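You operate a simulated robot arm through the tools that you are given. There is no shell and no other tool. Be economical: measure what you need, move in short steps, check, and stop when the job is done.

Carry out the task below with a simulated robot arm. There is one attempt and no reset: what you move stays moved.

Task
Turn the tyre's red dot to the rim's yellow mark and check the run-out.
Fine: yellow lever down frees the tyre; lever up again, then slide the probe to the tread: 0.4 mm at most.

The check looks at the end state, three seconds after you hand in, the way a careful person would. Anything else that was tipped, shoved, dropped, spilled or broken makes it a failure.

Robot
A 6-joint arm with a two-finger parallel gripper, fixed in place. Base frame: the origin is at the foot of the arm, x ahead of it, y to its left, z up. Readings come in mm, degrees, newtons and seconds.
Its first joint turns from -66.0 to 66.0 degrees. Payload 2.1 kg.
Tool frame: the origin (TCP) lies between the finger pads and is the grasp point; the fingertips stand 30 mm ahead of it; z points along the fingers, y is the line along which they close. The gripper opens to 94 mm. The fingers are 28 mm wide and 10 mm thick; the gripper's body (50 by 96 mm) begins 55 mm behind the TCP.
Orientation is that of the tool frame in the base frame, as a unit quaternion [x, y, z, w]. With the fingers straight down and closing along the base's y, the tool's x points along the base's -x, its y along +y and its z along -z.

Tools
- The arm moves only by the tool send_rows. Its argument "motion" is one flat list of numbers, 7 for each row, row after row: the turn, a rotation vector about the tool's x, y, z in degrees, then the shift along the tool's x, y, z in mm, then the gripper command, from -1 (fully open) to 1 (shut), values between in proportion. In form: [rx, ry, rz, x, y, z, claw, rx, ry, rz, x, y, z, claw, ...]. A call has 1 to 20 rows; each row is the pose to reach, as a shift and turn from the pose commanded when the call began, along the tool's axes at that moment. Each row takes 0.2 s and may step no farther than 50 mm and 8.6 degrees from the row before; otherwise, or with a gripper value out of range, the whole call is refused. A pose out of reach is approached as far as the arm can. The call stops where the force on the tool passes 70 N (or 10 N more than at its start, if that is more) or the arm is blocked; 0.2 s more then pass. The fingers move at their own pace (about 72 mm/s each) and stop on an object; they squeeze with about 40 N. The grip force told is the motor's: it shows also when the fingers shut on nothing. Time passes only in rows, and 0.2 s behind the last, so rows that repeat a pose let the fingers close. It gives the time, the measured TCP pose, the force on the tool (base axes), the opening and the grip force at its end, in the units of the frame above (readings bear some noise).
- Cameras (640 x 400 px; columns grow to the right, rows downward): "scene" is fixed at [53.3, -369.6, 485.9]; the picture's right is [0.78, -0.62, 0.00], its down [-0.35, -0.44, -0.83] and it looks along [0.51, 0.65, -0.56] (base axes); focal length 214 px, centre (320, 200). "wrist" rides on the gripper at [-37, 0, -58] in the tool frame; the picture's right is [0.00, -1.00, 0.00], its down [0.97, 0.00, -0.24] and it looks along [0.24, 0.00, 0.97] (tool axes); focal length 218 px, centre (320, 200).
- snapshot(camera): a new picture of that camera. The clock stands still meanwhile.
- pixel_to_xyz(camera, pixels): there is no depth. For up to 12 entries [column, row, z] of the newest picture of that camera ("zoom" is the newest enlarged one), the place [x, y] in the base frame at which the ray of that pixel passes the height z, good to about 3 mm. The clock stands still meanwhile.
- inspect(camera, box): a new picture of the part [left, top, right, bottom] of that camera's present view, enlarged. The clock stands still meanwhile.
- finish_job(): hands the job in; it is judged then, once.

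Work in short steps. Measure before you move; look again where a grasp or a placing could have gone wrong, and mend it. You have 80 turns and 46 pictures in all, those below and enlarged ones among them. Open the gripper and draw the arm clear of the work before you hand the job in, unless the task says otherwise; then end with one line.

The tools are called after "Call:" as name(argument=value, ...) on one line, values as JSON. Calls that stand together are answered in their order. send_rows: Moves the arm, as the interface text tells. Its arguments: {"type":"object","properties":{"motion":{"type":"array"}},"required":["motion"]} The other tools are called the same way: snapshot (camera) takes a picture; pixel_to_xyz (camera, pixels) gives the place at which the rays of pixels pass given heights; inspect (camera, box) takes an enlarged picture of a part of a camera's view; finish_job () hands the job in.

At the start:

```text
clock: 0.0
position: [312.3, -227.8, 403.4]
orientation: [0.0, 1.0, 0.0, 0.0]
ft_force: [0.3, 0.4, -0.2]
gripper_width: 94.2
finger_force: 0.0
```

scene: 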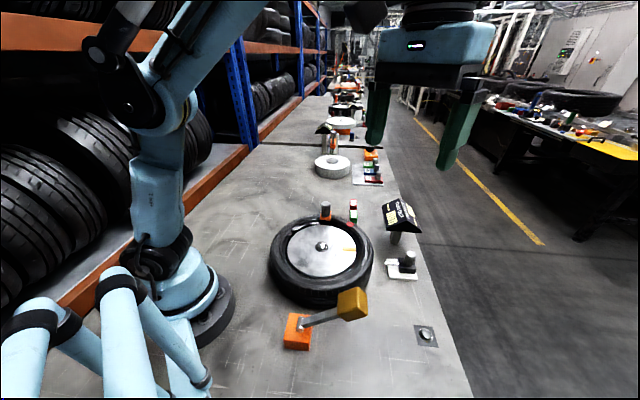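
wrist: 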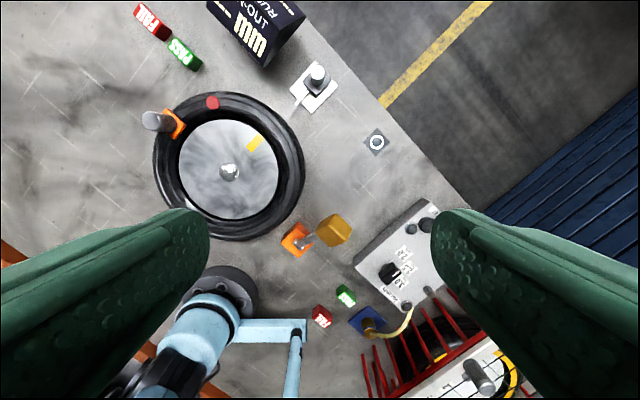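

The wrist view shows the tyre (centre about 229,172), red dot (212,102), yellow rim mark (254,142), lever (332,230) and probe (316,75). I'll enlarge these first.

Call:
inspect(camera="wrist", box=[120, 0, 440, 200])

Call:
inspect(camera="scene", box=[250, 180, 450, 360])

Call:
inspect(camera="wrist", box=[240, 170, 520, 400])

Call:
pixel_to_xyz(camera="wrist", pixels=[[229, 172, 57], [229, 172, 100], [212, 102, 100], [254, 142, 100], [332, 230, 57], [332, 230, 120], [295, 240, 57], [316, 75, 57], [316, 75, 100], [376, 142, 57], [160, 120, 100], [250, 35, 57]])

```text
2.00 times, centred on (280, 100) of wrist
```

zoom: 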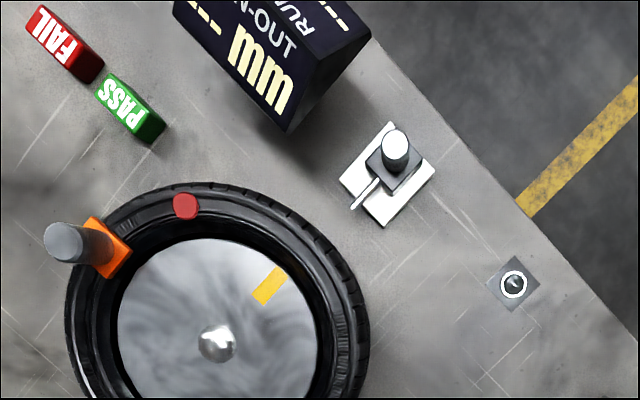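

```text
2.22 times, centred on (350, 270) of scene
```

zoom: 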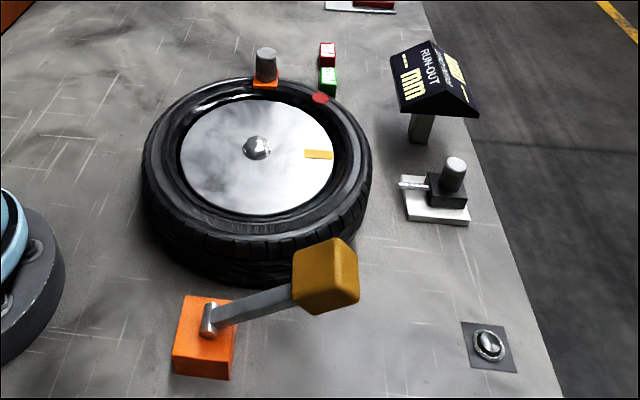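

```text
1.74 times, centred on (380, 285) of wrist
```

zoom: 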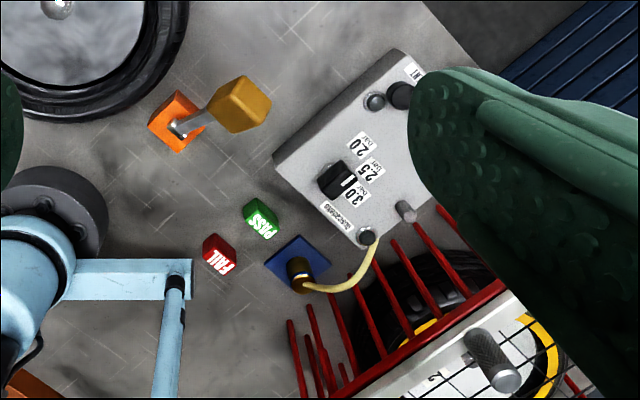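

```text
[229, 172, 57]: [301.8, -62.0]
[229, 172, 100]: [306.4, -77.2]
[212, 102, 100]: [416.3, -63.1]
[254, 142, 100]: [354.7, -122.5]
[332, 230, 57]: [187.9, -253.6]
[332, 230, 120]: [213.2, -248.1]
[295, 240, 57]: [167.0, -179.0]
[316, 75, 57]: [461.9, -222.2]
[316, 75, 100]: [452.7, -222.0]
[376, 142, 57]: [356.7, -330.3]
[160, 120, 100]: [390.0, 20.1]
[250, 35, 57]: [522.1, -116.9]
```

Now I get scene rays for the same features, so I can triangulate heights.

Call:
snapshot(camera="scene")

Call:
pixel_to_xyz(camera="scene", pixels=[[352, 304, 57], [352, 304, 120], [298, 326, 57], [298, 326, 90], [325, 205, 100], [325, 205, 140], [346, 225, 100], [346, 225, 120], [409, 253, 57], [409, 253, 100], [321, 246, 100], [345, 249, 100]])

Call:
pixel_to_xyz(camera="wrist", pixels=[[308, 238, 57], [308, 238, 90], [148, 121, 100], [148, 121, 140], [212, 102, 120], [318, 75, 57], [318, 75, 100], [254, 142, 120], [229, 172, 120], [290, 240, 80], [153, 168, 80], [305, 168, 80]])

```text
40 pictures are left
```

scene: 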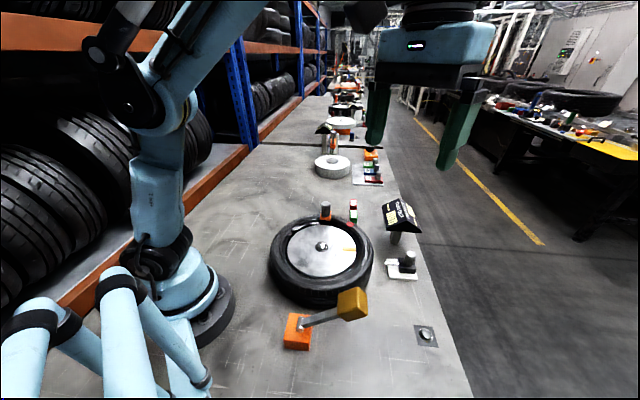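

```text
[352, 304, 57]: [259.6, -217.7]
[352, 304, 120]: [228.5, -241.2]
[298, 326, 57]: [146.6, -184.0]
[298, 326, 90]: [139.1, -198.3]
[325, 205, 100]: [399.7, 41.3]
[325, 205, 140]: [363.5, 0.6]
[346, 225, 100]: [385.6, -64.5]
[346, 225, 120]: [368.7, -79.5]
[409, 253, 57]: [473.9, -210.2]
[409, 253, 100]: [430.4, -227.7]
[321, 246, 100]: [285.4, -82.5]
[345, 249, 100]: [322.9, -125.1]
```

```text
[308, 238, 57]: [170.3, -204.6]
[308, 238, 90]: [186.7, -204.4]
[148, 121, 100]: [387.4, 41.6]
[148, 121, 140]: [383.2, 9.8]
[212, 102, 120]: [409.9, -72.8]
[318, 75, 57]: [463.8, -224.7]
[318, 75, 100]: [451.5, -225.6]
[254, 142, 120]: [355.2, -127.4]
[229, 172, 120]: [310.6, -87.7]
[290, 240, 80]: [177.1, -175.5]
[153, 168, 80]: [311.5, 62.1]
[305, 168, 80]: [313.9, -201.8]
```

I refine the triangulation with the corrected scene pixels read from the enlargements.

Call:
pixel_to_xyz(camera="scene", pixels=[[349.2, 249.3, 70], [349.2, 249.3, 100], [350, 224.1, 70], [350, 224.1, 100], [321.2, 246.6, 70], [321.2, 246.6, 100], [325.7, 203.3, 100], [325.7, 203.3, 130], [410.8, 252, 80], [410.8, 252, 120], [300, 325, 80], [340, 304, 110]])

Call:
pixel_to_xyz(camera="wrist", pixels=[[255, 142.5, 70], [255, 142.5, 100], [213, 103, 70], [213, 103, 100], [228.5, 171.5, 70], [228.5, 171.5, 100], [146, 121, 100], [146, 121, 130], [318, 73, 80], [318, 73, 120], [302, 242, 80], [332, 230, 110]])

```text
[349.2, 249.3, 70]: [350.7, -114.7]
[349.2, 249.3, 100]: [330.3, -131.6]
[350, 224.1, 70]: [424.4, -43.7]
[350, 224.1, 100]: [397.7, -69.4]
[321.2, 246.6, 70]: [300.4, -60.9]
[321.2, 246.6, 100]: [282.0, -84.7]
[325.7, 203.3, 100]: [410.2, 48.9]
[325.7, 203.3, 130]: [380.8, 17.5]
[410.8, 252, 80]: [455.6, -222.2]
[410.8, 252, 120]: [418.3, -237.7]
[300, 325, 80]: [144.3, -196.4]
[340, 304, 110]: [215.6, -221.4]
```

```text
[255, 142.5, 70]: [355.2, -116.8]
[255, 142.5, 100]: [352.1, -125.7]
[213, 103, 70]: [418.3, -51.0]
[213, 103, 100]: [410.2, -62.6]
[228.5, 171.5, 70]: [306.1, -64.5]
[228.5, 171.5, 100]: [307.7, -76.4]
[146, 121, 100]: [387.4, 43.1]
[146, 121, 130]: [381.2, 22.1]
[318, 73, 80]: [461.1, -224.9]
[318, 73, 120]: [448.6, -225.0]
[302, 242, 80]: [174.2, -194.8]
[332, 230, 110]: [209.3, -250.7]
```

The two cameras disagree by about 25 mm in x (button: scene ≈(324,-342), wrist ≈(357,-330)). I'll move a known amount towards the lever and compare again, to find which view is biased.

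Call:
send_rows(motion=[0, 0, 0, 20, 0, 30, -1, 0, 0, 0, 40, 0, 60, -1, 0, 0, 0, 60, 0, 90, -1, 0, 0, 0, 60, 0, 90, -1])

Call:
snapshot(camera="wrist")

Call:
snapshot(camera="scene")

Call:
pixel_to_xyz(camera="scene", pixels=[[426, 334.5, 57], [426, 334.5, 77], [352, 304, 137]])

```text
clock: 1.0
position: [252.4, -227.0, 312.5]
orientation: [0.0, 1.0, 0.001, 0.0]
ft_force: [-0.3, 1.2, 0.5]
gripper_width: 94.0
finger_force: 0.1
```

```text
39 pictures are left
```

wrist: 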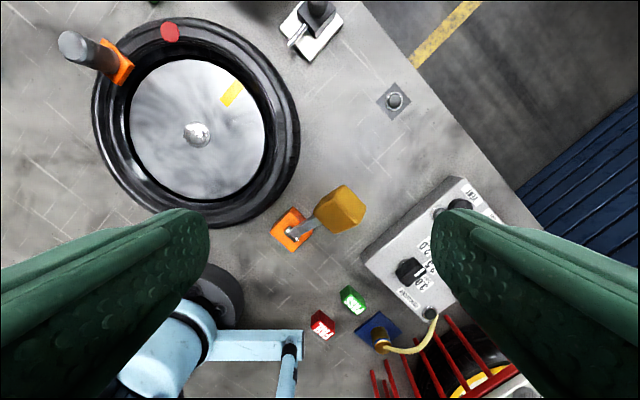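

```text
38 pictures are left
```

scene: 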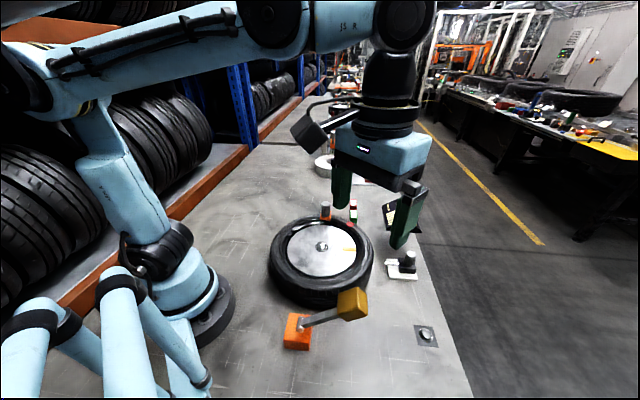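

```text
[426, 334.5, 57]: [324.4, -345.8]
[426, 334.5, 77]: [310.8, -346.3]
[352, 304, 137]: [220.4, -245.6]
```

The two wrist views and the scene all agree if the table top is at z≈0 (button ≈(358,-341,0)). So the stated 57 is wrong in this frame, and I'll use triangulated heights. Lever knob ≈(220,-247,137), pivot ≈(156,-187,45). I'll enlarge the lever and read off its shape.

Call:
inspect(camera="wrist", box=[250, 170, 410, 270])

Call:
inspect(camera="scene", box=[260, 270, 400, 360])

```text
4.00 times, centred on (330, 220) of wrist
```

zoom: 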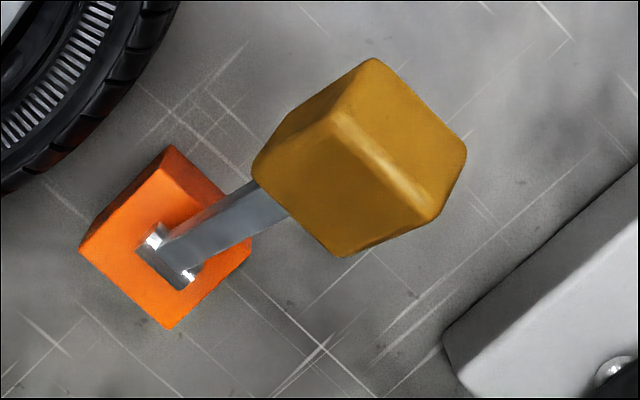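

```text
4.44 times, centred on (330, 315) of scene
```

zoom: 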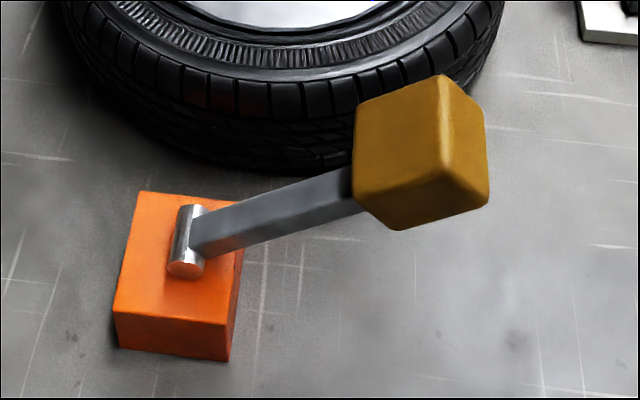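

The knob is a roughly 36 mm cube, with the lever plane along (1,-1). I'll yaw the tool +45° and hover above the knob with the fingers at about 60 mm.

Call:
send_rows(motion=[0, 0, 7.5, 6, -4, 16, -0.28, 0, 0, 15, 11, -7, 32, -0.28, 0, 0, 22.5, 16, -10, 48, -0.28, 0, 0, 30, 22, -14, 64, -0.28, 0, 0, 37.5, 27, -17, 80, -0.28, 0, 0, 45, 32.4, -20, 92, -0.28, 0, 0, 45, 32.4, -20, 92, -0.28])

Call:
snapshot(camera="wrist")

Call:
inspect(camera="scene", box=[240, 180, 440, 360])

```text
clock: 2.6
position: [219.8, -246.6, 220.8]
orientation: [0.384, 0.923, 0.0, -0.001]
ft_force: [0.1, -0.4, 0.1]
gripper_width: 60.3
finger_force: 0.0
```

```text
35 pictures are left
```

wrist: 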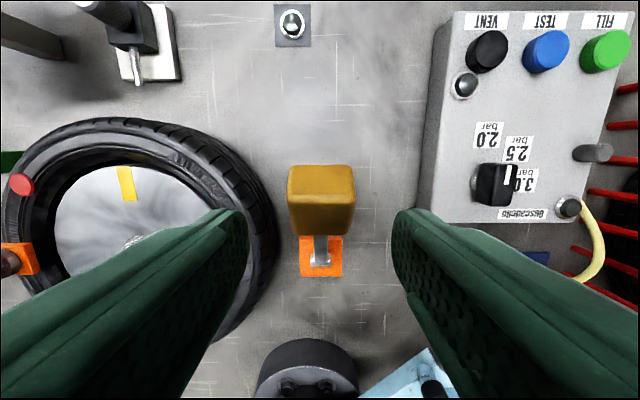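

```text
2.22 times, centred on (340, 270) of scene
```

zoom: 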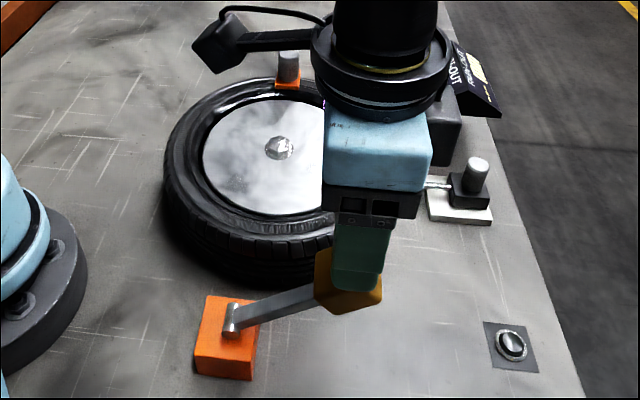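

The knob is centred between the fingers at (321,198). I descend to TCP z≈148 and close.

Call:
send_rows(motion=[0, 0, 0, -1, 0, 25, -0.28, 0, 0, 0, -1, 0, 50, -0.28, 0, 0, 0, -1, 0, 72, -0.28, 0, 0, 0, -1, 0, 72, 0.5, 0, 0, 0, -1, 0, 72, 0.5])

Call:
inspect(camera="scene", box=[240, 180, 440, 360])

```text
clock: 3.8
position: [219.3, -248.7, 146.5]
orientation: [0.383, 0.924, -0.001, 0.0]
ft_force: [-2.4, -3.7, 1.7]
gripper_width: 44.5
finger_force: 44.7
```

```text
2.22 times, centred on (340, 270) of scene
```

zoom: 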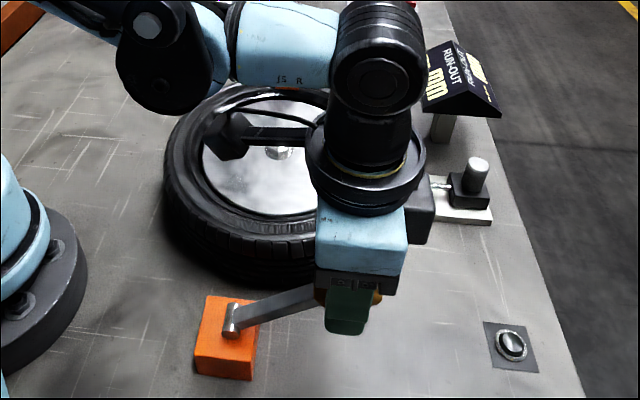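

Gripped (44.5 mm wide). I swing the knob down along its arc, about 22° first, and watch the force.

Call:
send_rows(motion=[0, 0, 0, -5, 0, 6, 0.5, 0, 0, 0, -11.2, 0, 12.8, 0.5, 0, 0, 0, -16, 0, 20, 0.5, 0, 0, 0, -20.7, 0, 26.9, 0.5, 0, 0, 0, -24.5, 0, 34.5, 0.5, 0, 0, 0, -28.2, 0, 42.2, 0.5])

Call:
inspect(camera="scene", box=[240, 180, 440, 360])

```text
clock: 5.2
position: [240.8, -269.5, 104.0]
orientation: [0.384, 0.924, -0.001, 0.0]
ft_force: [-2.5, -4.1, 12.2]
gripper_width: 44.5
finger_force: 44.9
```

```text
2.22 times, centred on (340, 270) of scene
```

zoom: 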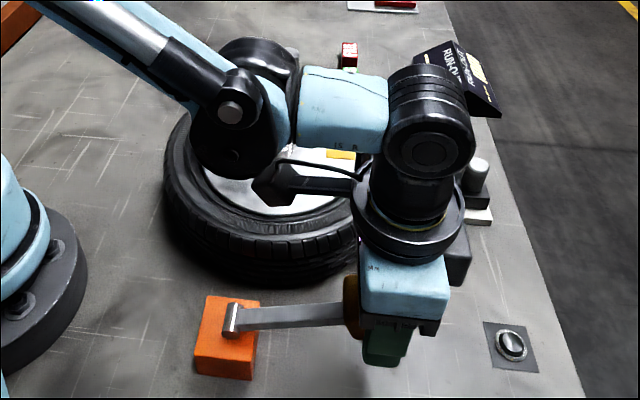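

The lever follows at only 12 N. I keep going towards horizontal.

Call:
send_rows(motion=[0, 0, 0, -3, 0, 8, 0.5, 0, 0, 0, -5.5, 0, 16.1, 0.5, 0, 0, 0, -7.3, 0, 24.4, 0.5, 0, 0, 0, -8.8, 0, 32.7, 0.5, 0, 0, 0, -9.6, 0, 41, 0.5, 0, 0, 0, -9.9, 0, 49.7, 0.5])

Call:
inspect(camera="scene", box=[240, 180, 440, 360])

```text
clock: 6.6
position: [247.3, -275.5, 56.3]
orientation: [0.382, 0.924, -0.001, 0.0]
ft_force: [-8.6, -10.0, 30.7]
gripper_width: 44.4
finger_force: 45.1
```

```text
2.22 times, centred on (340, 270) of scene
```

zoom: 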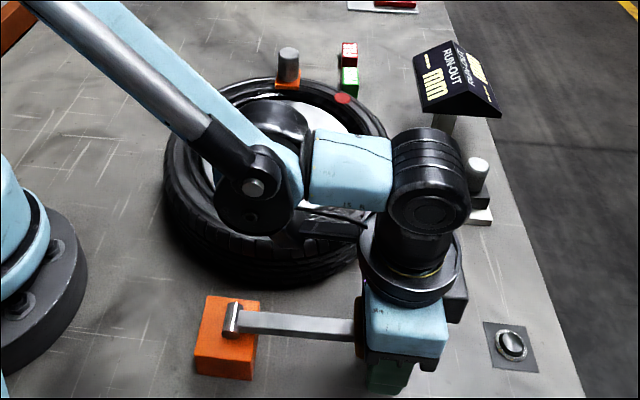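

The upward force rose to 31 N, which may be the end stop. I push a few mm more to confirm.

Call:
send_rows(motion=[0, 0, 0, 0, 0, 4, 0.5, 0, 0, 0, 0.5, 0, 8, 0.5, 0, 0, 0, 0.5, 0, 8, 0.5])

Call:
inspect(camera="scene", box=[280, 300, 400, 375])

```text
clock: 7.4
position: [246.4, -276.3, 48.8]
orientation: [0.383, 0.924, -0.001, 0.001]
ft_force: [-12.3, -12.1, 30.9]
gripper_width: 44.5
finger_force: 44.9
```

```text
5.33 times, centred on (340, 338) of scene
```

zoom: 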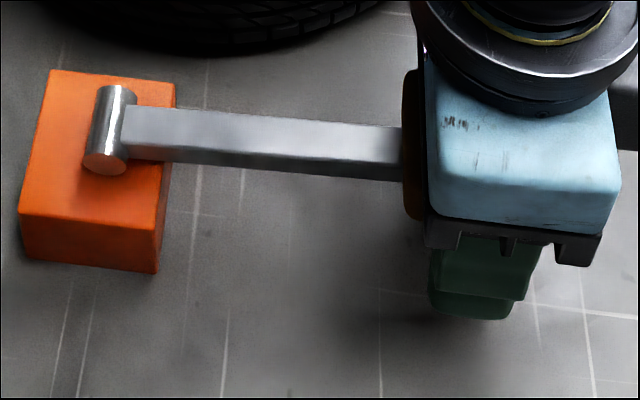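

The force is steady at 31 N, so the pads are slipping against a stop. I release, raise the arm and see whether the lever stays down.

Call:
send_rows(motion=[0, 0, 0, 0, 0, 0, -0.28, 0, 0, 0, 0, 0, 0, -0.28, 0, 0, 0, 0, 0, -40, -0.28, 0, 0, 0, 0, 0, -85, -0.28, 0, 0, 0, 0, 0, -130, -0.28, 0, 0, 0, 0, 0, -170, -0.28])

Call:
snapshot(camera="wrist")

Call:
inspect(camera="scene", box=[240, 180, 440, 360])

```text
clock: 8.8
position: [247.5, -276.5, 217.9]
orientation: [0.383, 0.924, -0.001, 0.0]
ft_force: [-0.2, -0.5, -0.8]
gripper_width: 59.9
finger_force: 0.0
```

```text
29 pictures are left
```

wrist: 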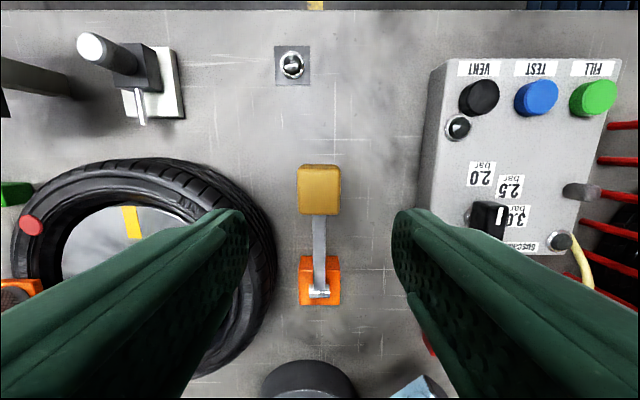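

```text
2.22 times, centred on (340, 270) of scene
```

zoom: 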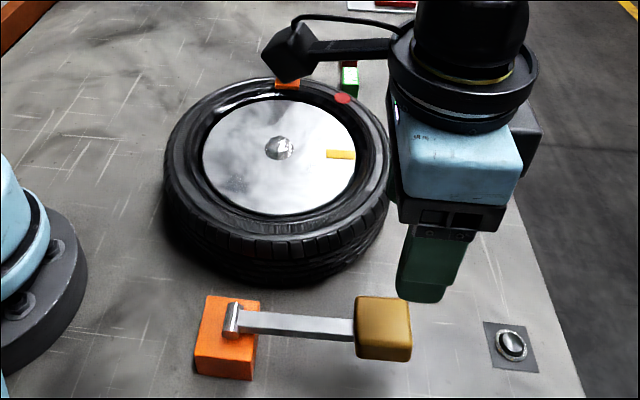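

The lever stays down at horizontal, so the tyre is free. The tyre handle (grey peg on the orange block) triangulates to ≈(386,22), top z≈122, with the hub at ≈(304,-63). I go above the peg with the fingers closing tangentially (yaw -46°).

Call:
send_rows(motion=[0, 0, -8.3, 10.3, 28.1, -2, -0.28, 0, 0, -16.5, 20.6, 56.2, -4, -0.28, 0, 0, -24.8, 30.8, 84.3, -6, -0.28, 0, 0, -33.1, 41.1, 112.4, -8, -0.28, 0, 0, -41.4, 51.4, 140.5, -10, -0.28, 0, 0, -49.6, 61.7, 168.5, -12, -0.28, 0, 0, -57.9, 72, 196.6, -12, -0.28, 0, 0, -66.2, 82.3, 224.7, -12, -0.28, 0, 0, -74.5, 92.5, 252.8, -12, -0.28, 0, 0, -82.7, 102.8, 280.9, -12, -0.28, 0, 0, -91, 113.1, 309, -12, -0.28, 0, 0, -91, 113.1, 309, -12, -0.28])

Call:
snapshot(camera="wrist")

Call:
snapshot(camera="scene")

```text
clock: 11.4
position: [385.7, 23.9, 230.8]
orientation: [-0.391, 0.92, 0.0, 0.0]
ft_force: [-0.1, 0.3, 0.8]
gripper_width: 60.4
finger_force: 0.0
```

```text
27 pictures are left
```

wrist: 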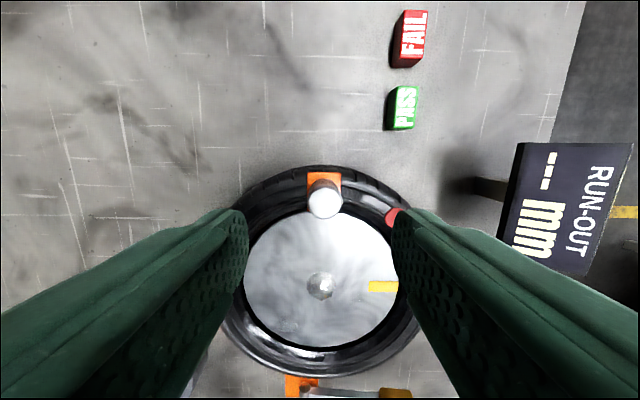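

```text
26 pictures are left
```

scene: 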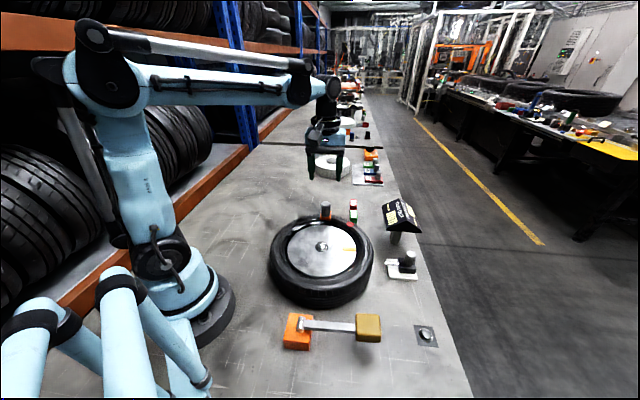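

The peg top is at (324,203), which puts it ~6 mm in +x and ~-2.5 mm in y of the tool. I correct and descend to TCP z≈121, then close.

Call:
send_rows(motion=[0, 0, 0, 6.5, -2.5, 30, -0.28, 0, 0, 0, 6.5, -2.5, 60, -0.28, 0, 0, 0, 6.5, -2.5, 85, -0.28, 0, 0, 0, 6.5, -2.5, 100, -0.28, 0, 0, 0, 6.5, -2.5, 110, -0.28, 0, 0, 0, 6.5, -2.5, 110, -0.28])

Call:
inspect(camera="scene", box=[260, 140, 420, 240])

Call:
snapshot(camera="wrist")

```text
clock: 12.8
position: [382.2, 17.1, 119.6]
orientation: [-0.391, 0.921, 0.0, 0.0]
ft_force: [-0.7, 0.0, -0.6]
gripper_width: 60.2
finger_force: 0.0
```

```text
4.00 times, centred on (340, 190) of scene
```

zoom: 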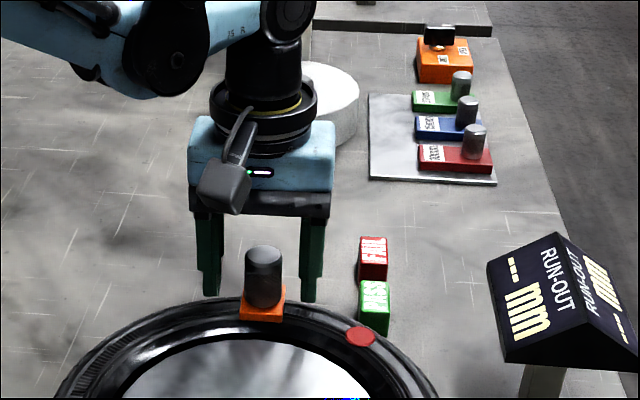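

```text
24 pictures are left
```

wrist: 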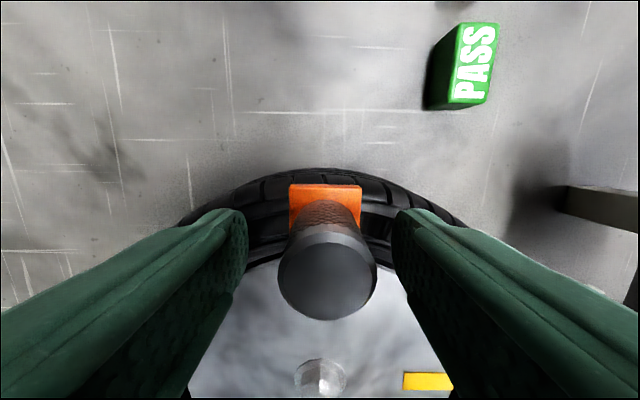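

The peg is between the fingers: 28 mm diameter, with about 30 mm of overlap. I close on it.

Call:
send_rows(motion=[0, 0, 0, 0, -1.5, 3, 0.6, 0, 0, 0, 0, -1.5, 3, 0.6, 0, 0, 0, 0, -1.5, 3, 0.6])

```text
clock: 13.6
position: [383.8, 16.2, 118.0]
orientation: [-0.391, 0.92, -0.001, 0.001]
ft_force: [1.0, 0.1, 16.4]
gripper_width: 27.4
finger_force: 45.3
```

Gripped at 27.4 mm, with a 16 N vertical load, so I relieve 1.5 mm. Then I turn clockwise about the hub (radius ~112), 20° first, to check forces.

Call:
send_rows(motion=[0, 0, 0, 0, 0, -1.5, 0.6, 0, 0, 4, 0.4, -7.8, -1.5, 0.6, 0, 0, 8, 1.4, -15.6, -1.5, 0.6, 0, 0, 12, 2.9, -23.2, -1.5, 0.6, 0, 0, 16, 4.9, -30.8, -1.5, 0.6, 0, 0, 20, 7.4, -38.2, -1.5, 0.6])

Call:
snapshot(camera="scene")

```text
clock: 15.0
position: [407.1, -16.5, 118.7]
orientation: [-0.224, 0.975, 0.0, 0.0]
ft_force: [4.8, 2.1, -58.4]
gripper_width: 27.8
finger_force: 44.6
```

```text
23 pictures are left
```

scene: 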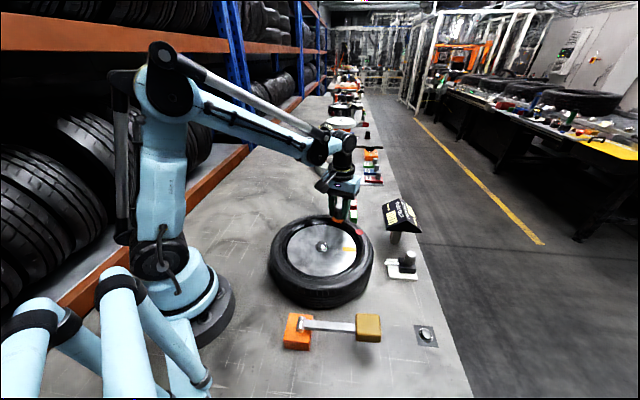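

The tyre turns with small side forces (5 N), but -58 N vertical shows I'm pulling up. I relieve +1.1 mm and continue 24°.

Call:
send_rows(motion=[0, 0, 0, 0, 0, 1.1, 0.6, 0, 0, 4, 0.4, -7.8, 1.1, 0.6, 0, 0, 8, 1.4, -15.6, 1.1, 0.6, 0, 0, 12, 2.9, -23.2, 1.1, 0.6, 0, 0, 16, 4.9, -30.8, 1.1, 0.6, 0, 0, 20, 7.4, -38.2, 1.1, 0.6, 0, 0, 24, 10.5, -45.4, 1.1, 0.6])

Call:
inspect(camera="scene", box=[250, 180, 430, 300])

Call:
snapshot(camera="wrist")

```text
clock: 16.6
position: [417.1, -62.5, 118.4]
orientation: [-0.017, 1.0, -0.001, -0.001]
ft_force: [1.6, -2.5, 26.1]
gripper_width: 27.8
finger_force: 44.7
```

```text
3.33 times, centred on (340, 240) of scene
```

zoom: 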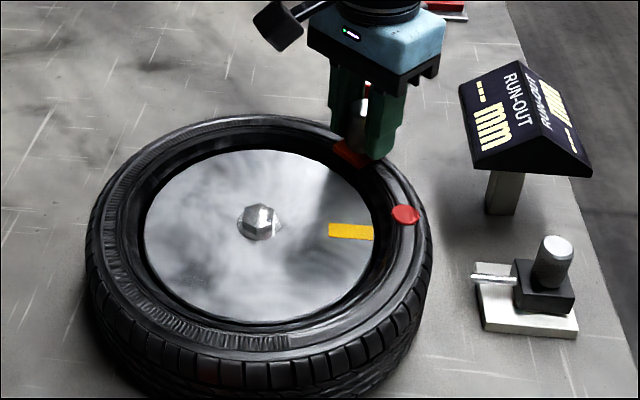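

```text
21 pictures are left
```

wrist: 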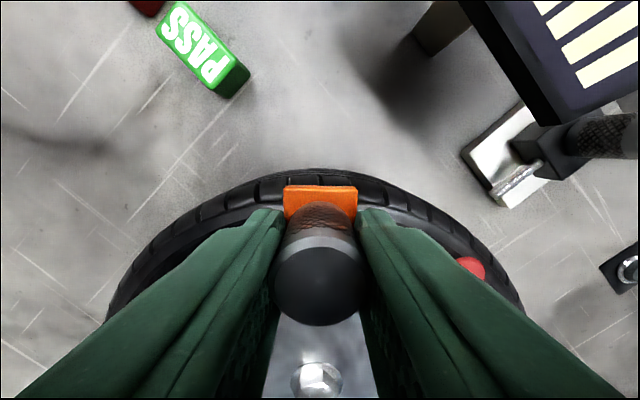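

The dot is ~9° short of the yellow mark. I turn 8.5° more, release and rise, then look straight down over the hub.

Call:
send_rows(motion=[0, 0, 2.1, 0.2, -4.1, -0.4, 0.6, 0, 0, 4.25, 0.5, -8.3, -0.4, 0.6, 0, 0, 6.4, 0.9, -12.4, -0.4, 0.6, 0, 0, 8.5, 1.5, -16.5, -0.4, 0.6, 0, 0, 8.5, 1.5, -16.5, -0.4, 0.6, 0, 0, 8.5, 1.5, -16.5, -0.4, -0.1, 0, 0, 8.5, 1.5, -16.5, -0.4, -0.1, 0, 0, 8.5, 1.5, -16.5, -40, -0.1, 0, 0, 8.5, 1.5, -16.5, -80, -0.1, 0, 0, 8.5, 1.5, -16.5, -120, -0.1])

```text
clock: 18.8
position: [413.9, -78.4, 240.6]
orientation: [0.056, 0.998, 0.0, -0.001]
ft_force: [0.2, -0.1, 0.6]
gripper_width: 51.7
finger_force: 0.0
```

I position the wrist camera directly over the hub, so the angles don't depend on height.

Call:
send_rows(motion=[0, 0, 0, 37, 0.7, 0, -0.1, 0, 0, 0, 74, 1.5, 0, -0.1, 0, 0, 0, 111, 2.2, 0, -0.1, 0, 0, 0, 148.3, 2.9, 0, -0.1, 0, 0, 0, 148.3, 2.9, 0, -0.1])

Call:
snapshot(camera="wrist")

Call:
inspect(camera="wrist", box=[280, 40, 440, 140])

```text
clock: 20.0
position: [267.1, -57.5, 237.7]
orientation: [0.057, 0.998, 0.001, -0.001]
ft_force: [-0.1, 1.0, 0.4]
gripper_width: 52.2
finger_force: 0.1
```

```text
20 pictures are left
```

wrist: 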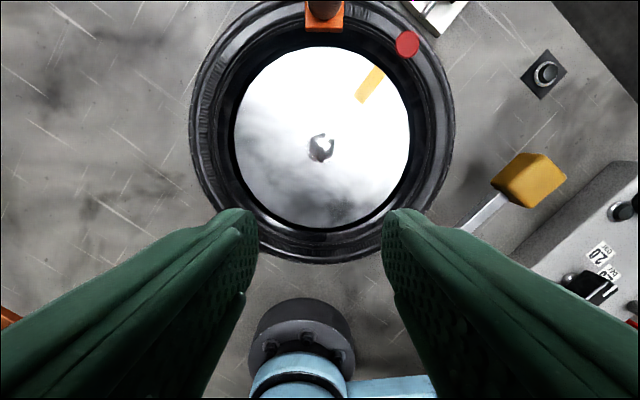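

```text
4.00 times, centred on (360, 90) of wrist
```

zoom: 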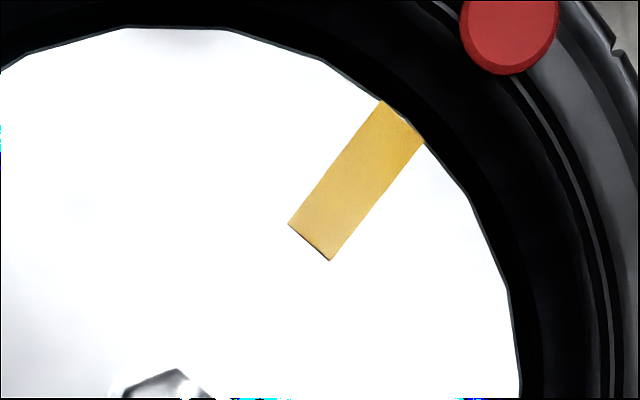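

The camera is over the hub. By rays the mark is at ≈38.4° and the dot at ≈40.2°, so the dot is ~1.8° too far. I'll enlarge the dot to refine this.

Call:
inspect(camera="wrist", box=[300, 0, 460, 100])

Call:
inspect(camera="wrist", box=[280, 120, 360, 170])

```text
4.00 times, centred on (380, 50) of wrist
```

zoom: 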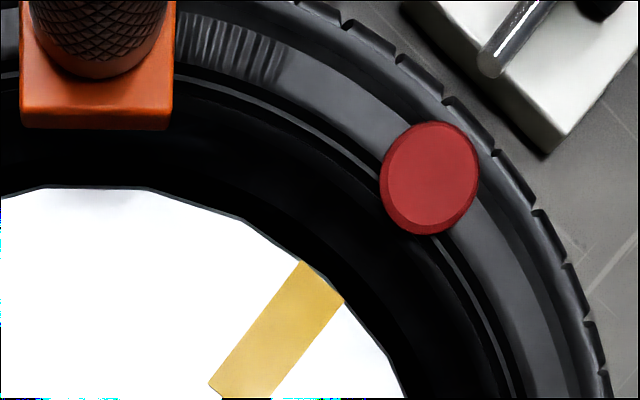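

```text
8.00 times, centred on (320, 145) of wrist
```

zoom: 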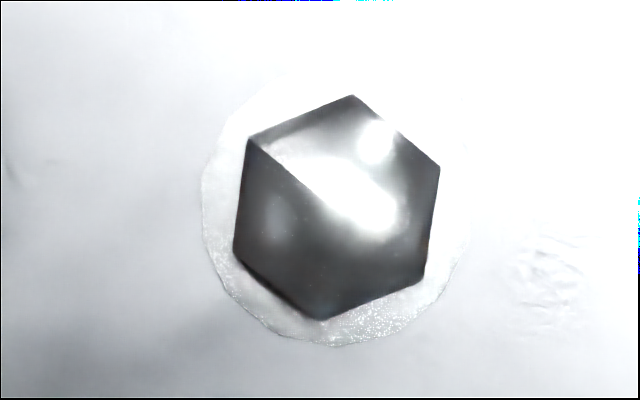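

The refined dot angle is 40.8° against 38.5° for the mark, so I turn back 2.3°. I return to the same grip pose, close, rotate −2.3° about the hub, open and rise.

Call:
send_rows(motion=[0, 0, 0, -37, -0.7, 0, -0.2, 0, 0, 0, -74, -1.5, 0, -0.2, 0, 0, 0, -111, -2.2, 0, -0.2, 0, 0, 0, -148.3, -2.9, 0, -0.2, 0, 0, 0, -148.3, -2.9, 0, -0.2, 0, 0, 0, -148.3, -2.9, 40, -0.2, 0, 0, 0, -148.3, -2.9, 80, -0.2, 0, 0, 0, -148.3, -2.9, 105, -0.2, 0, 0, 0, -148.3, -2.9, 119, -0.2, 0, 0, 0, -148.3, -2.9, 119, 0.6, 0, 0, 0, -148.3, -2.9, 119, 0.6, 0, 0, 0, -148.3, -2.9, 119, 0.6])

```text
clock: 22.6
position: [416.5, -77.5, 118.7]
orientation: [0.057, 0.998, 0.0, 0.0]
ft_force: [1.9, 2.8, -10.1]
gripper_width: 27.7
finger_force: 45.0
```

Gripped with low force. I rotate back 2.3°, let it settle, release and rise.

Call:
send_rows(motion=[0, 0, -1.15, 0, 2.25, 0, 0.6, 0, 0, -2.3, 0, 4.5, 0, 0.6, 0, 0, -2.3, 0, 4.5, 0, 0.6, 0, 0, -2.3, 0, 4.5, 0, 0.6, 0, 0, -2.3, 0, 4.5, 0, -0.2, 0, 0, -2.3, 0, 4.5, 0, -0.2, 0, 0, -2.3, 0, 4.5, 0, -0.2, 0, 0, -2.3, 0, 4.5, -40, -0.2, 0, 0, -2.3, 0, 4.5, -80, -0.2, 0, 0, -2.3, 0, 4.5, -119, -0.2, 0, 0, -2.3, 37, 5, -119, -0.2, 0, 0, -2.3, 74, 5.5, -119, -0.2, 0, 0, -2.3, 111, 6, -119, -0.2, 0, 0, -2.3, 148.3, 6, -119, -0.2, 0, 0, -2.3, 148.3, 6, -119, -0.2])

Call:
inspect(camera="wrist", box=[300, 0, 460, 100])

Call:
inspect(camera="wrist", box=[260, 70, 420, 170])

```text
clock: 25.8
position: [269.3, -54.6, 236.0]
orientation: [0.036, 0.999, -0.001, 0.0]
ft_force: [0.4, 0.0, -0.1]
gripper_width: 56.4
finger_force: 0.1
```

```text
4.00 times, centred on (380, 50) of wrist
```

zoom: 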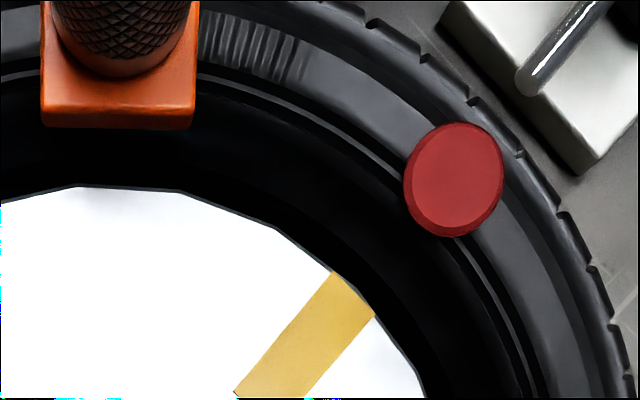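

```text
4.00 times, centred on (340, 120) of wrist
```

zoom: 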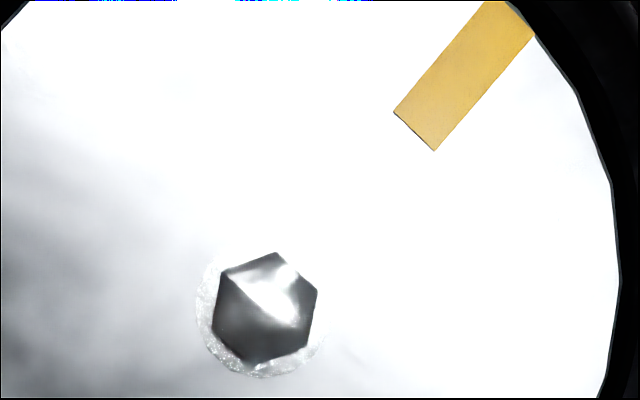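

The mark is now at 40.65° and the dot at 40.7°, aligned. Next I go back above the lever knob at ≈(248,-277) with yaw 45°.

Call:
send_rows(motion=[0, 0, 6.8, 0.8, -37, 0, -0.28, 0, 0, 13.6, 1.7, -74, 0, -0.28, 0, 0, 20.4, 2.5, -111, 0, -0.28, 0, 0, 27.2, 3.3, -148, 5, -0.28, 0, 0, 34, 4.2, -186, 10, -0.28, 0, 0, 40.9, 5, -222.8, 16, -0.28, 0, 0, 40.9, 5, -222.8, 16, -0.28])

Call:
snapshot(camera="wrist")

```text
clock: 27.4
position: [248.4, -275.9, 222.1]
orientation: [0.384, 0.923, 0.0, 0.0]
ft_force: [-1.7, 0.3, 0.5]
gripper_width: 60.3
finger_force: 0.1
```

```text
14 pictures are left
```

wrist: 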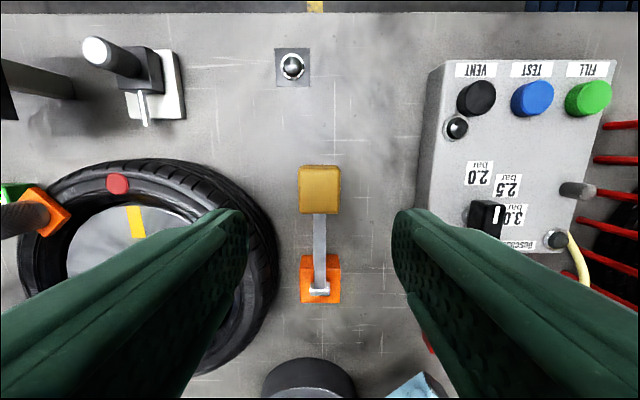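

The knob is centred. I descend to TCP z≈53 and grip it.

Call:
send_rows(motion=[0, 0, 0, -1, 0, 40, -0.28, 0, 0, 0, -1, 0, 80, -0.28, 0, 0, 0, -1, 0, 120, -0.28, 0, 0, 0, -1, 0, 150, -0.28, 0, 0, 0, -1, 0, 169, -0.28, 0, 0, 0, -1, 0, 169, 0.5, 0, 0, 0, -1, 0, 169, 0.5])

```text
clock: 29.0
position: [249.7, -277.3, 53.3]
orientation: [0.383, 0.924, 0.002, 0.001]
ft_force: [15.4, 16.8, -3.0]
gripper_width: 44.3
finger_force: 45.1
```

I swing the knob up along the reverse arc.

Call:
send_rows(motion=[0, 0, 0, 0.5, 0, -11.3, 0.5, 0, 0, 0, 2, 0, -22.6, 0.5, 0, 0, 0, 4.4, 0, -33.6, 0.5, 0, 0, 0, 7.8, 0, -44.5, 0.5, 0, 0, 0, 12.2, 0, -54.9, 0.5, 0, 0, 0, 17.4, 0, -65, 0.5, 0, 0, 0, 23.5, 0, -74.6, 0.5, 0, 0, 0, 30.4, 0, -83.6, 0.5, 0, 0, 0, 38.1, 0, -91.9, 0.5, 0, 0, 0, 41.3, 0, -95.1, 0.5, 0, 0, 0, 41.3, 0, -95.1, 0.5])

Call:
inspect(camera="scene", box=[240, 180, 440, 360])

```text
clock: 31.4
position: [220.5, -249.2, 149.2]
orientation: [0.383, 0.924, 0.0, 0.001]
ft_force: [22.7, 3.3, -9.2]
gripper_width: 44.5
finger_force: 45.5
```

```text
2.22 times, centred on (340, 270) of scene
```

zoom: 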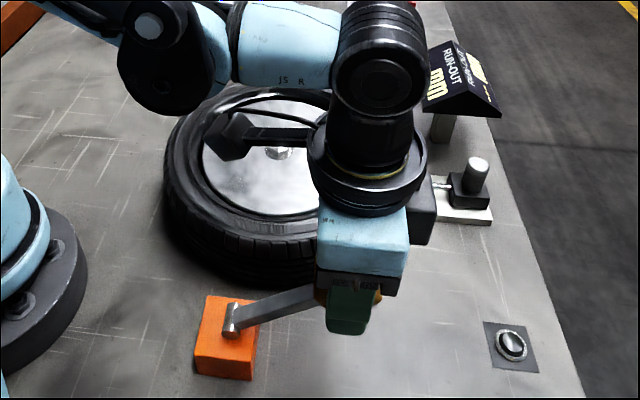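

It matches the original up position. I nudge 4 mm further to make sure it's on its stop, then release and rise.

Call:
send_rows(motion=[0, 0, 0, 2, 0, -2, 0.5, 0, 0, 0, 4, 0, -4, 0.5, 0, 0, 0, 4, 0, -4, 0.5])

Call:
send_rows(motion=[0, 0, 0, 0, 0, 0, -0.28, 0, 0, 0, 0, 0, 0, -0.28, 0, 0, 0, 0, 0, -35, -0.28, 0, 0, 0, 0, 0, -72, -0.28, 0, 0, 0, -20, 0, -90, -0.28])

Call:
snapshot(camera="wrist")

Call:
inspect(camera="scene", box=[240, 180, 440, 360])

```text
clock: 32.2
position: [217.5, -245.7, 151.7]
orientation: [0.383, 0.924, -0.001, 0.002]
ft_force: [25.9, -4.0, -22.4]
gripper_width: 44.2
finger_force: 45.3
```

```text
clock: 33.4
position: [231.6, -257.9, 242.7]
orientation: [0.385, 0.923, -0.001, 0.0]
ft_force: [-0.2, 0.2, -0.1]
gripper_width: 60.2
finger_force: 0.1
```

```text
12 pictures are left
```

wrist: 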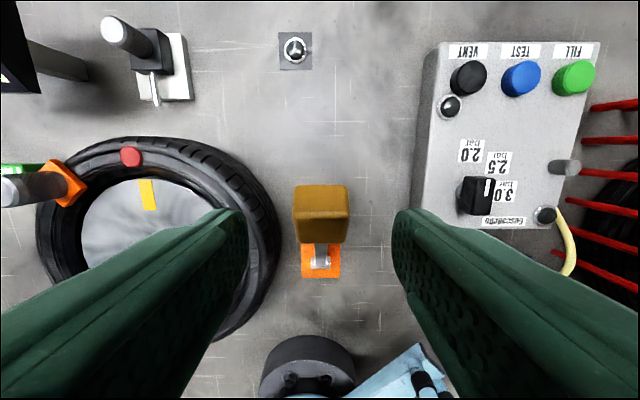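

```text
2.22 times, centred on (340, 270) of scene
```

zoom: 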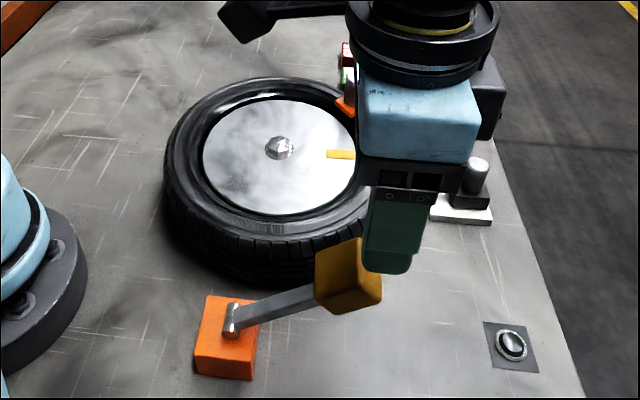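

The lever is up, and the dot lines up with the mark. The probe knob triangulates to ≈(457,-224), top z≈80, and slides along (-0.7,0.7), which is the present tool +x. The display panel edge is ~65 mm from the knob, so I keep the fingers at 52 mm and hover above it.

Call:
send_rows(motion=[0, 0, 0, -22, 30, 0, -0.1, 0, 0, 0, -45, 60, 0, -0.1, 0, 0, 0, -68, 92, 10, -0.1, 0, 0, 0, -90, 122, 25, -0.1, 0, 0, 0, -113, 152, 40, -0.1, 0, 0, 0, -135, 183, 60, -0.1, 0, 0, 0, -135, 183, 60, -0.1])

Call:
snapshot(camera="wrist")

Call:
inspect(camera="scene", box=[320, 160, 480, 280])

```text
clock: 35.0
position: [455.7, -223.4, 183.2]
orientation: [0.384, 0.923, 0.0, 0.0]
ft_force: [0.0, 0.3, 1.3]
gripper_width: 51.6
finger_force: 0.1
```

```text
10 pictures are left
```

wrist: 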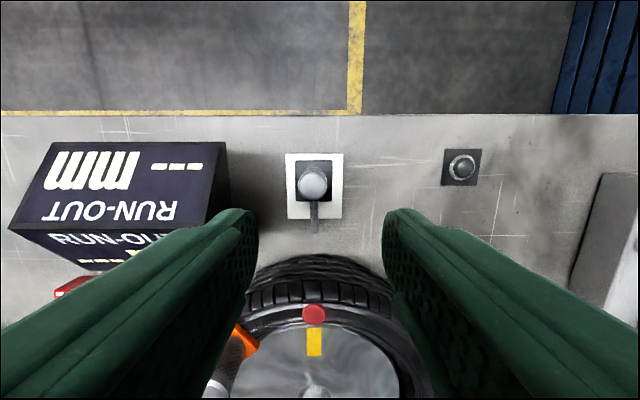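

```text
3.33 times, centred on (400, 220) of scene
```

zoom: 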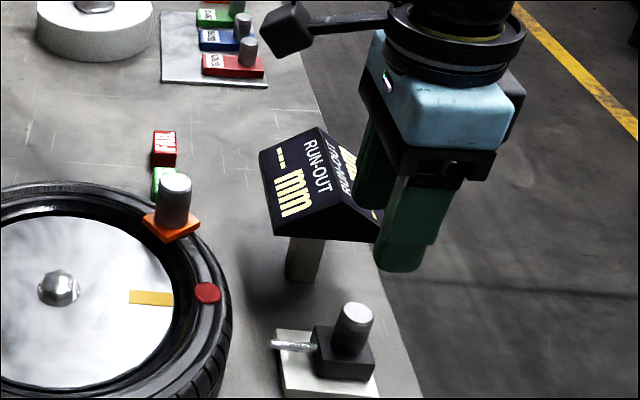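

The knob top at (313,183) is offset ~(-9,+4) in the tool frame. Dot, mark and hub are collinear in column 314–316. The panel gable (ridge z≈126) stays clear of the gripper, so I descend to z≈77.

Call:
send_rows(motion=[0, 0, 0, -9, 4.5, 30, -0.1, 0, 0, 0, -9, 4.5, 60, -0.1, 0, 0, 0, -9, 4.5, 85, -0.1, 0, 0, 0, -9, 4.5, 105, -0.1, 0, 0, 0, -9, 4.5, 105, -0.1])

Call:
snapshot(camera="wrist")

```text
clock: 36.2
position: [466.7, -227.6, 77.6]
orientation: [0.383, 0.924, 0.0, -0.001]
ft_force: [-0.3, 0.0, 0.5]
gripper_width: 51.7
finger_force: 0.1
```

```text
8 pictures are left
```

wrist: 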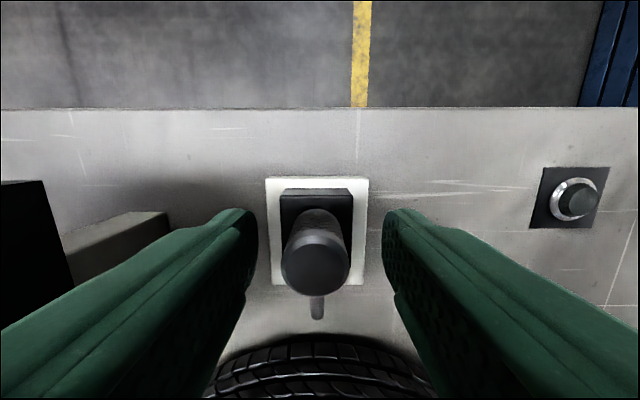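

The knob is centred at (315,270). I close, then slide 10 mm towards the tread.

Call:
send_rows(motion=[0, 0, 0, 0, 0.5, 0, 0.6, 0, 0, 0, 0, 0.5, 0, 0.6, 0, 0, 0, 0, 0.5, 0, 0.6])

Call:
send_rows(motion=[0, 0, 0, 2, 0, 0, 0.6, 0, 0, 0, 4, 0, 0, 0.6, 0, 0, 0, 6, 0, 0, 0.6, 0, 0, 0, 8, 0, 0, 0.6, 0, 0, 0, 10, 0, 0, 0.6])

Call:
inspect(camera="scene", box=[330, 190, 450, 280])

```text
clock: 37.0
position: [467.4, -226.7, 76.7]
orientation: [0.383, 0.924, 0.001, 0.001]
ft_force: [14.5, 14.3, 4.0]
gripper_width: 23.4
finger_force: 45.5
```

```text
clock: 38.2
position: [460.1, -220.0, 77.2]
orientation: [0.382, 0.924, 0.002, 0.0]
ft_force: [19.6, 17.3, 34.7]
gripper_width: 23.3
finger_force: 45.4
```

```text
4.44 times, centred on (390, 235) of scene
```

zoom: 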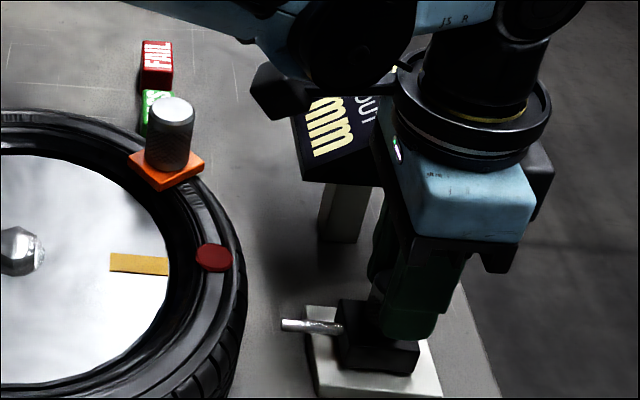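

The slide moves freely, with about 20 mm left to the tread. I relieve the side and vertical load slightly and slide 12 mm more.

Call:
send_rows(motion=[0, 0, 0, 2, 0.5, -0.3, 0.6, 0, 0, 0, 4, 0.5, -0.3, 0.6, 0, 0, 0, 6, 0.5, -0.3, 0.6, 0, 0, 0, 8, 0.5, -0.3, 0.6, 0, 0, 0, 10, 0.5, -0.3, 0.6, 0, 0, 0, 12, 0.5, -0.3, 0.6])

Call:
inspect(camera="scene", box=[330, 190, 450, 280])

```text
clock: 39.6
position: [452.8, -212.2, 77.3]
orientation: [0.382, 0.924, 0.002, 0.002]
ft_force: [18.6, 17.1, 23.7]
gripper_width: 23.5
finger_force: 45.0
```

```text
4.44 times, centred on (390, 235) of scene
```

zoom: 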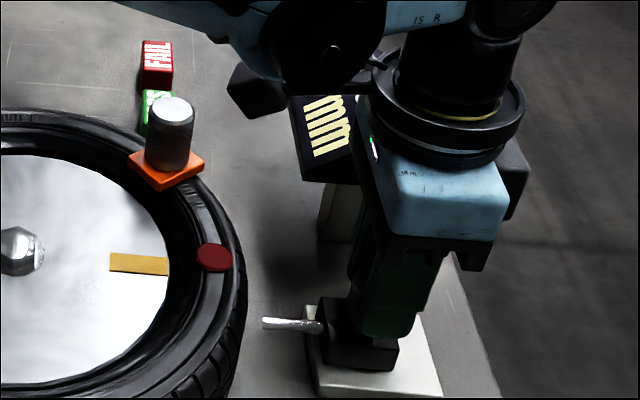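

The tip is at (264,323) and the tread edge near 240, so ~13 mm is left. I slide 9 mm in fine steps and watch fx−fy for contact.

Call:
send_rows(motion=[0, 0, 0, 1.5, 0, 0, 0.6, 0, 0, 0, 3, 0, 0, 0.6, 0, 0, 0, 4.5, 0, 0, 0.6, 0, 0, 0, 6, 0, 0, 0.6, 0, 0, 0, 7.5, 0, 0, 0.6, 0, 0, 0, 9, 0, 0, 0.6])

Call:
send_rows(motion=[0, 0, 0, 1, 0, 0, 0.6, 0, 0, 0, 2, 0, 0, 0.6])

Call:
inspect(camera="scene", box=[330, 190, 450, 280])

```text
clock: 41.0
position: [445.3, -206.8, 75.9]
orientation: [0.383, 0.924, 0.004, 0.002]
ft_force: [31.9, 13.5, -6.1]
gripper_width: 23.8
finger_force: 44.9
```

```text
clock: 41.6
position: [445.7, -206.1, 76.3]
orientation: [0.383, 0.924, 0.002, 0.004]
ft_force: [39.0, 6.8, -12.0]
gripper_width: 23.7
finger_force: 45.3
```

```text
4.44 times, centred on (390, 235) of scene
```

zoom: 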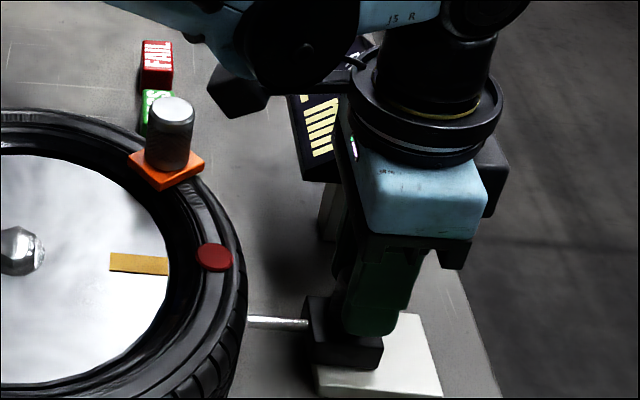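

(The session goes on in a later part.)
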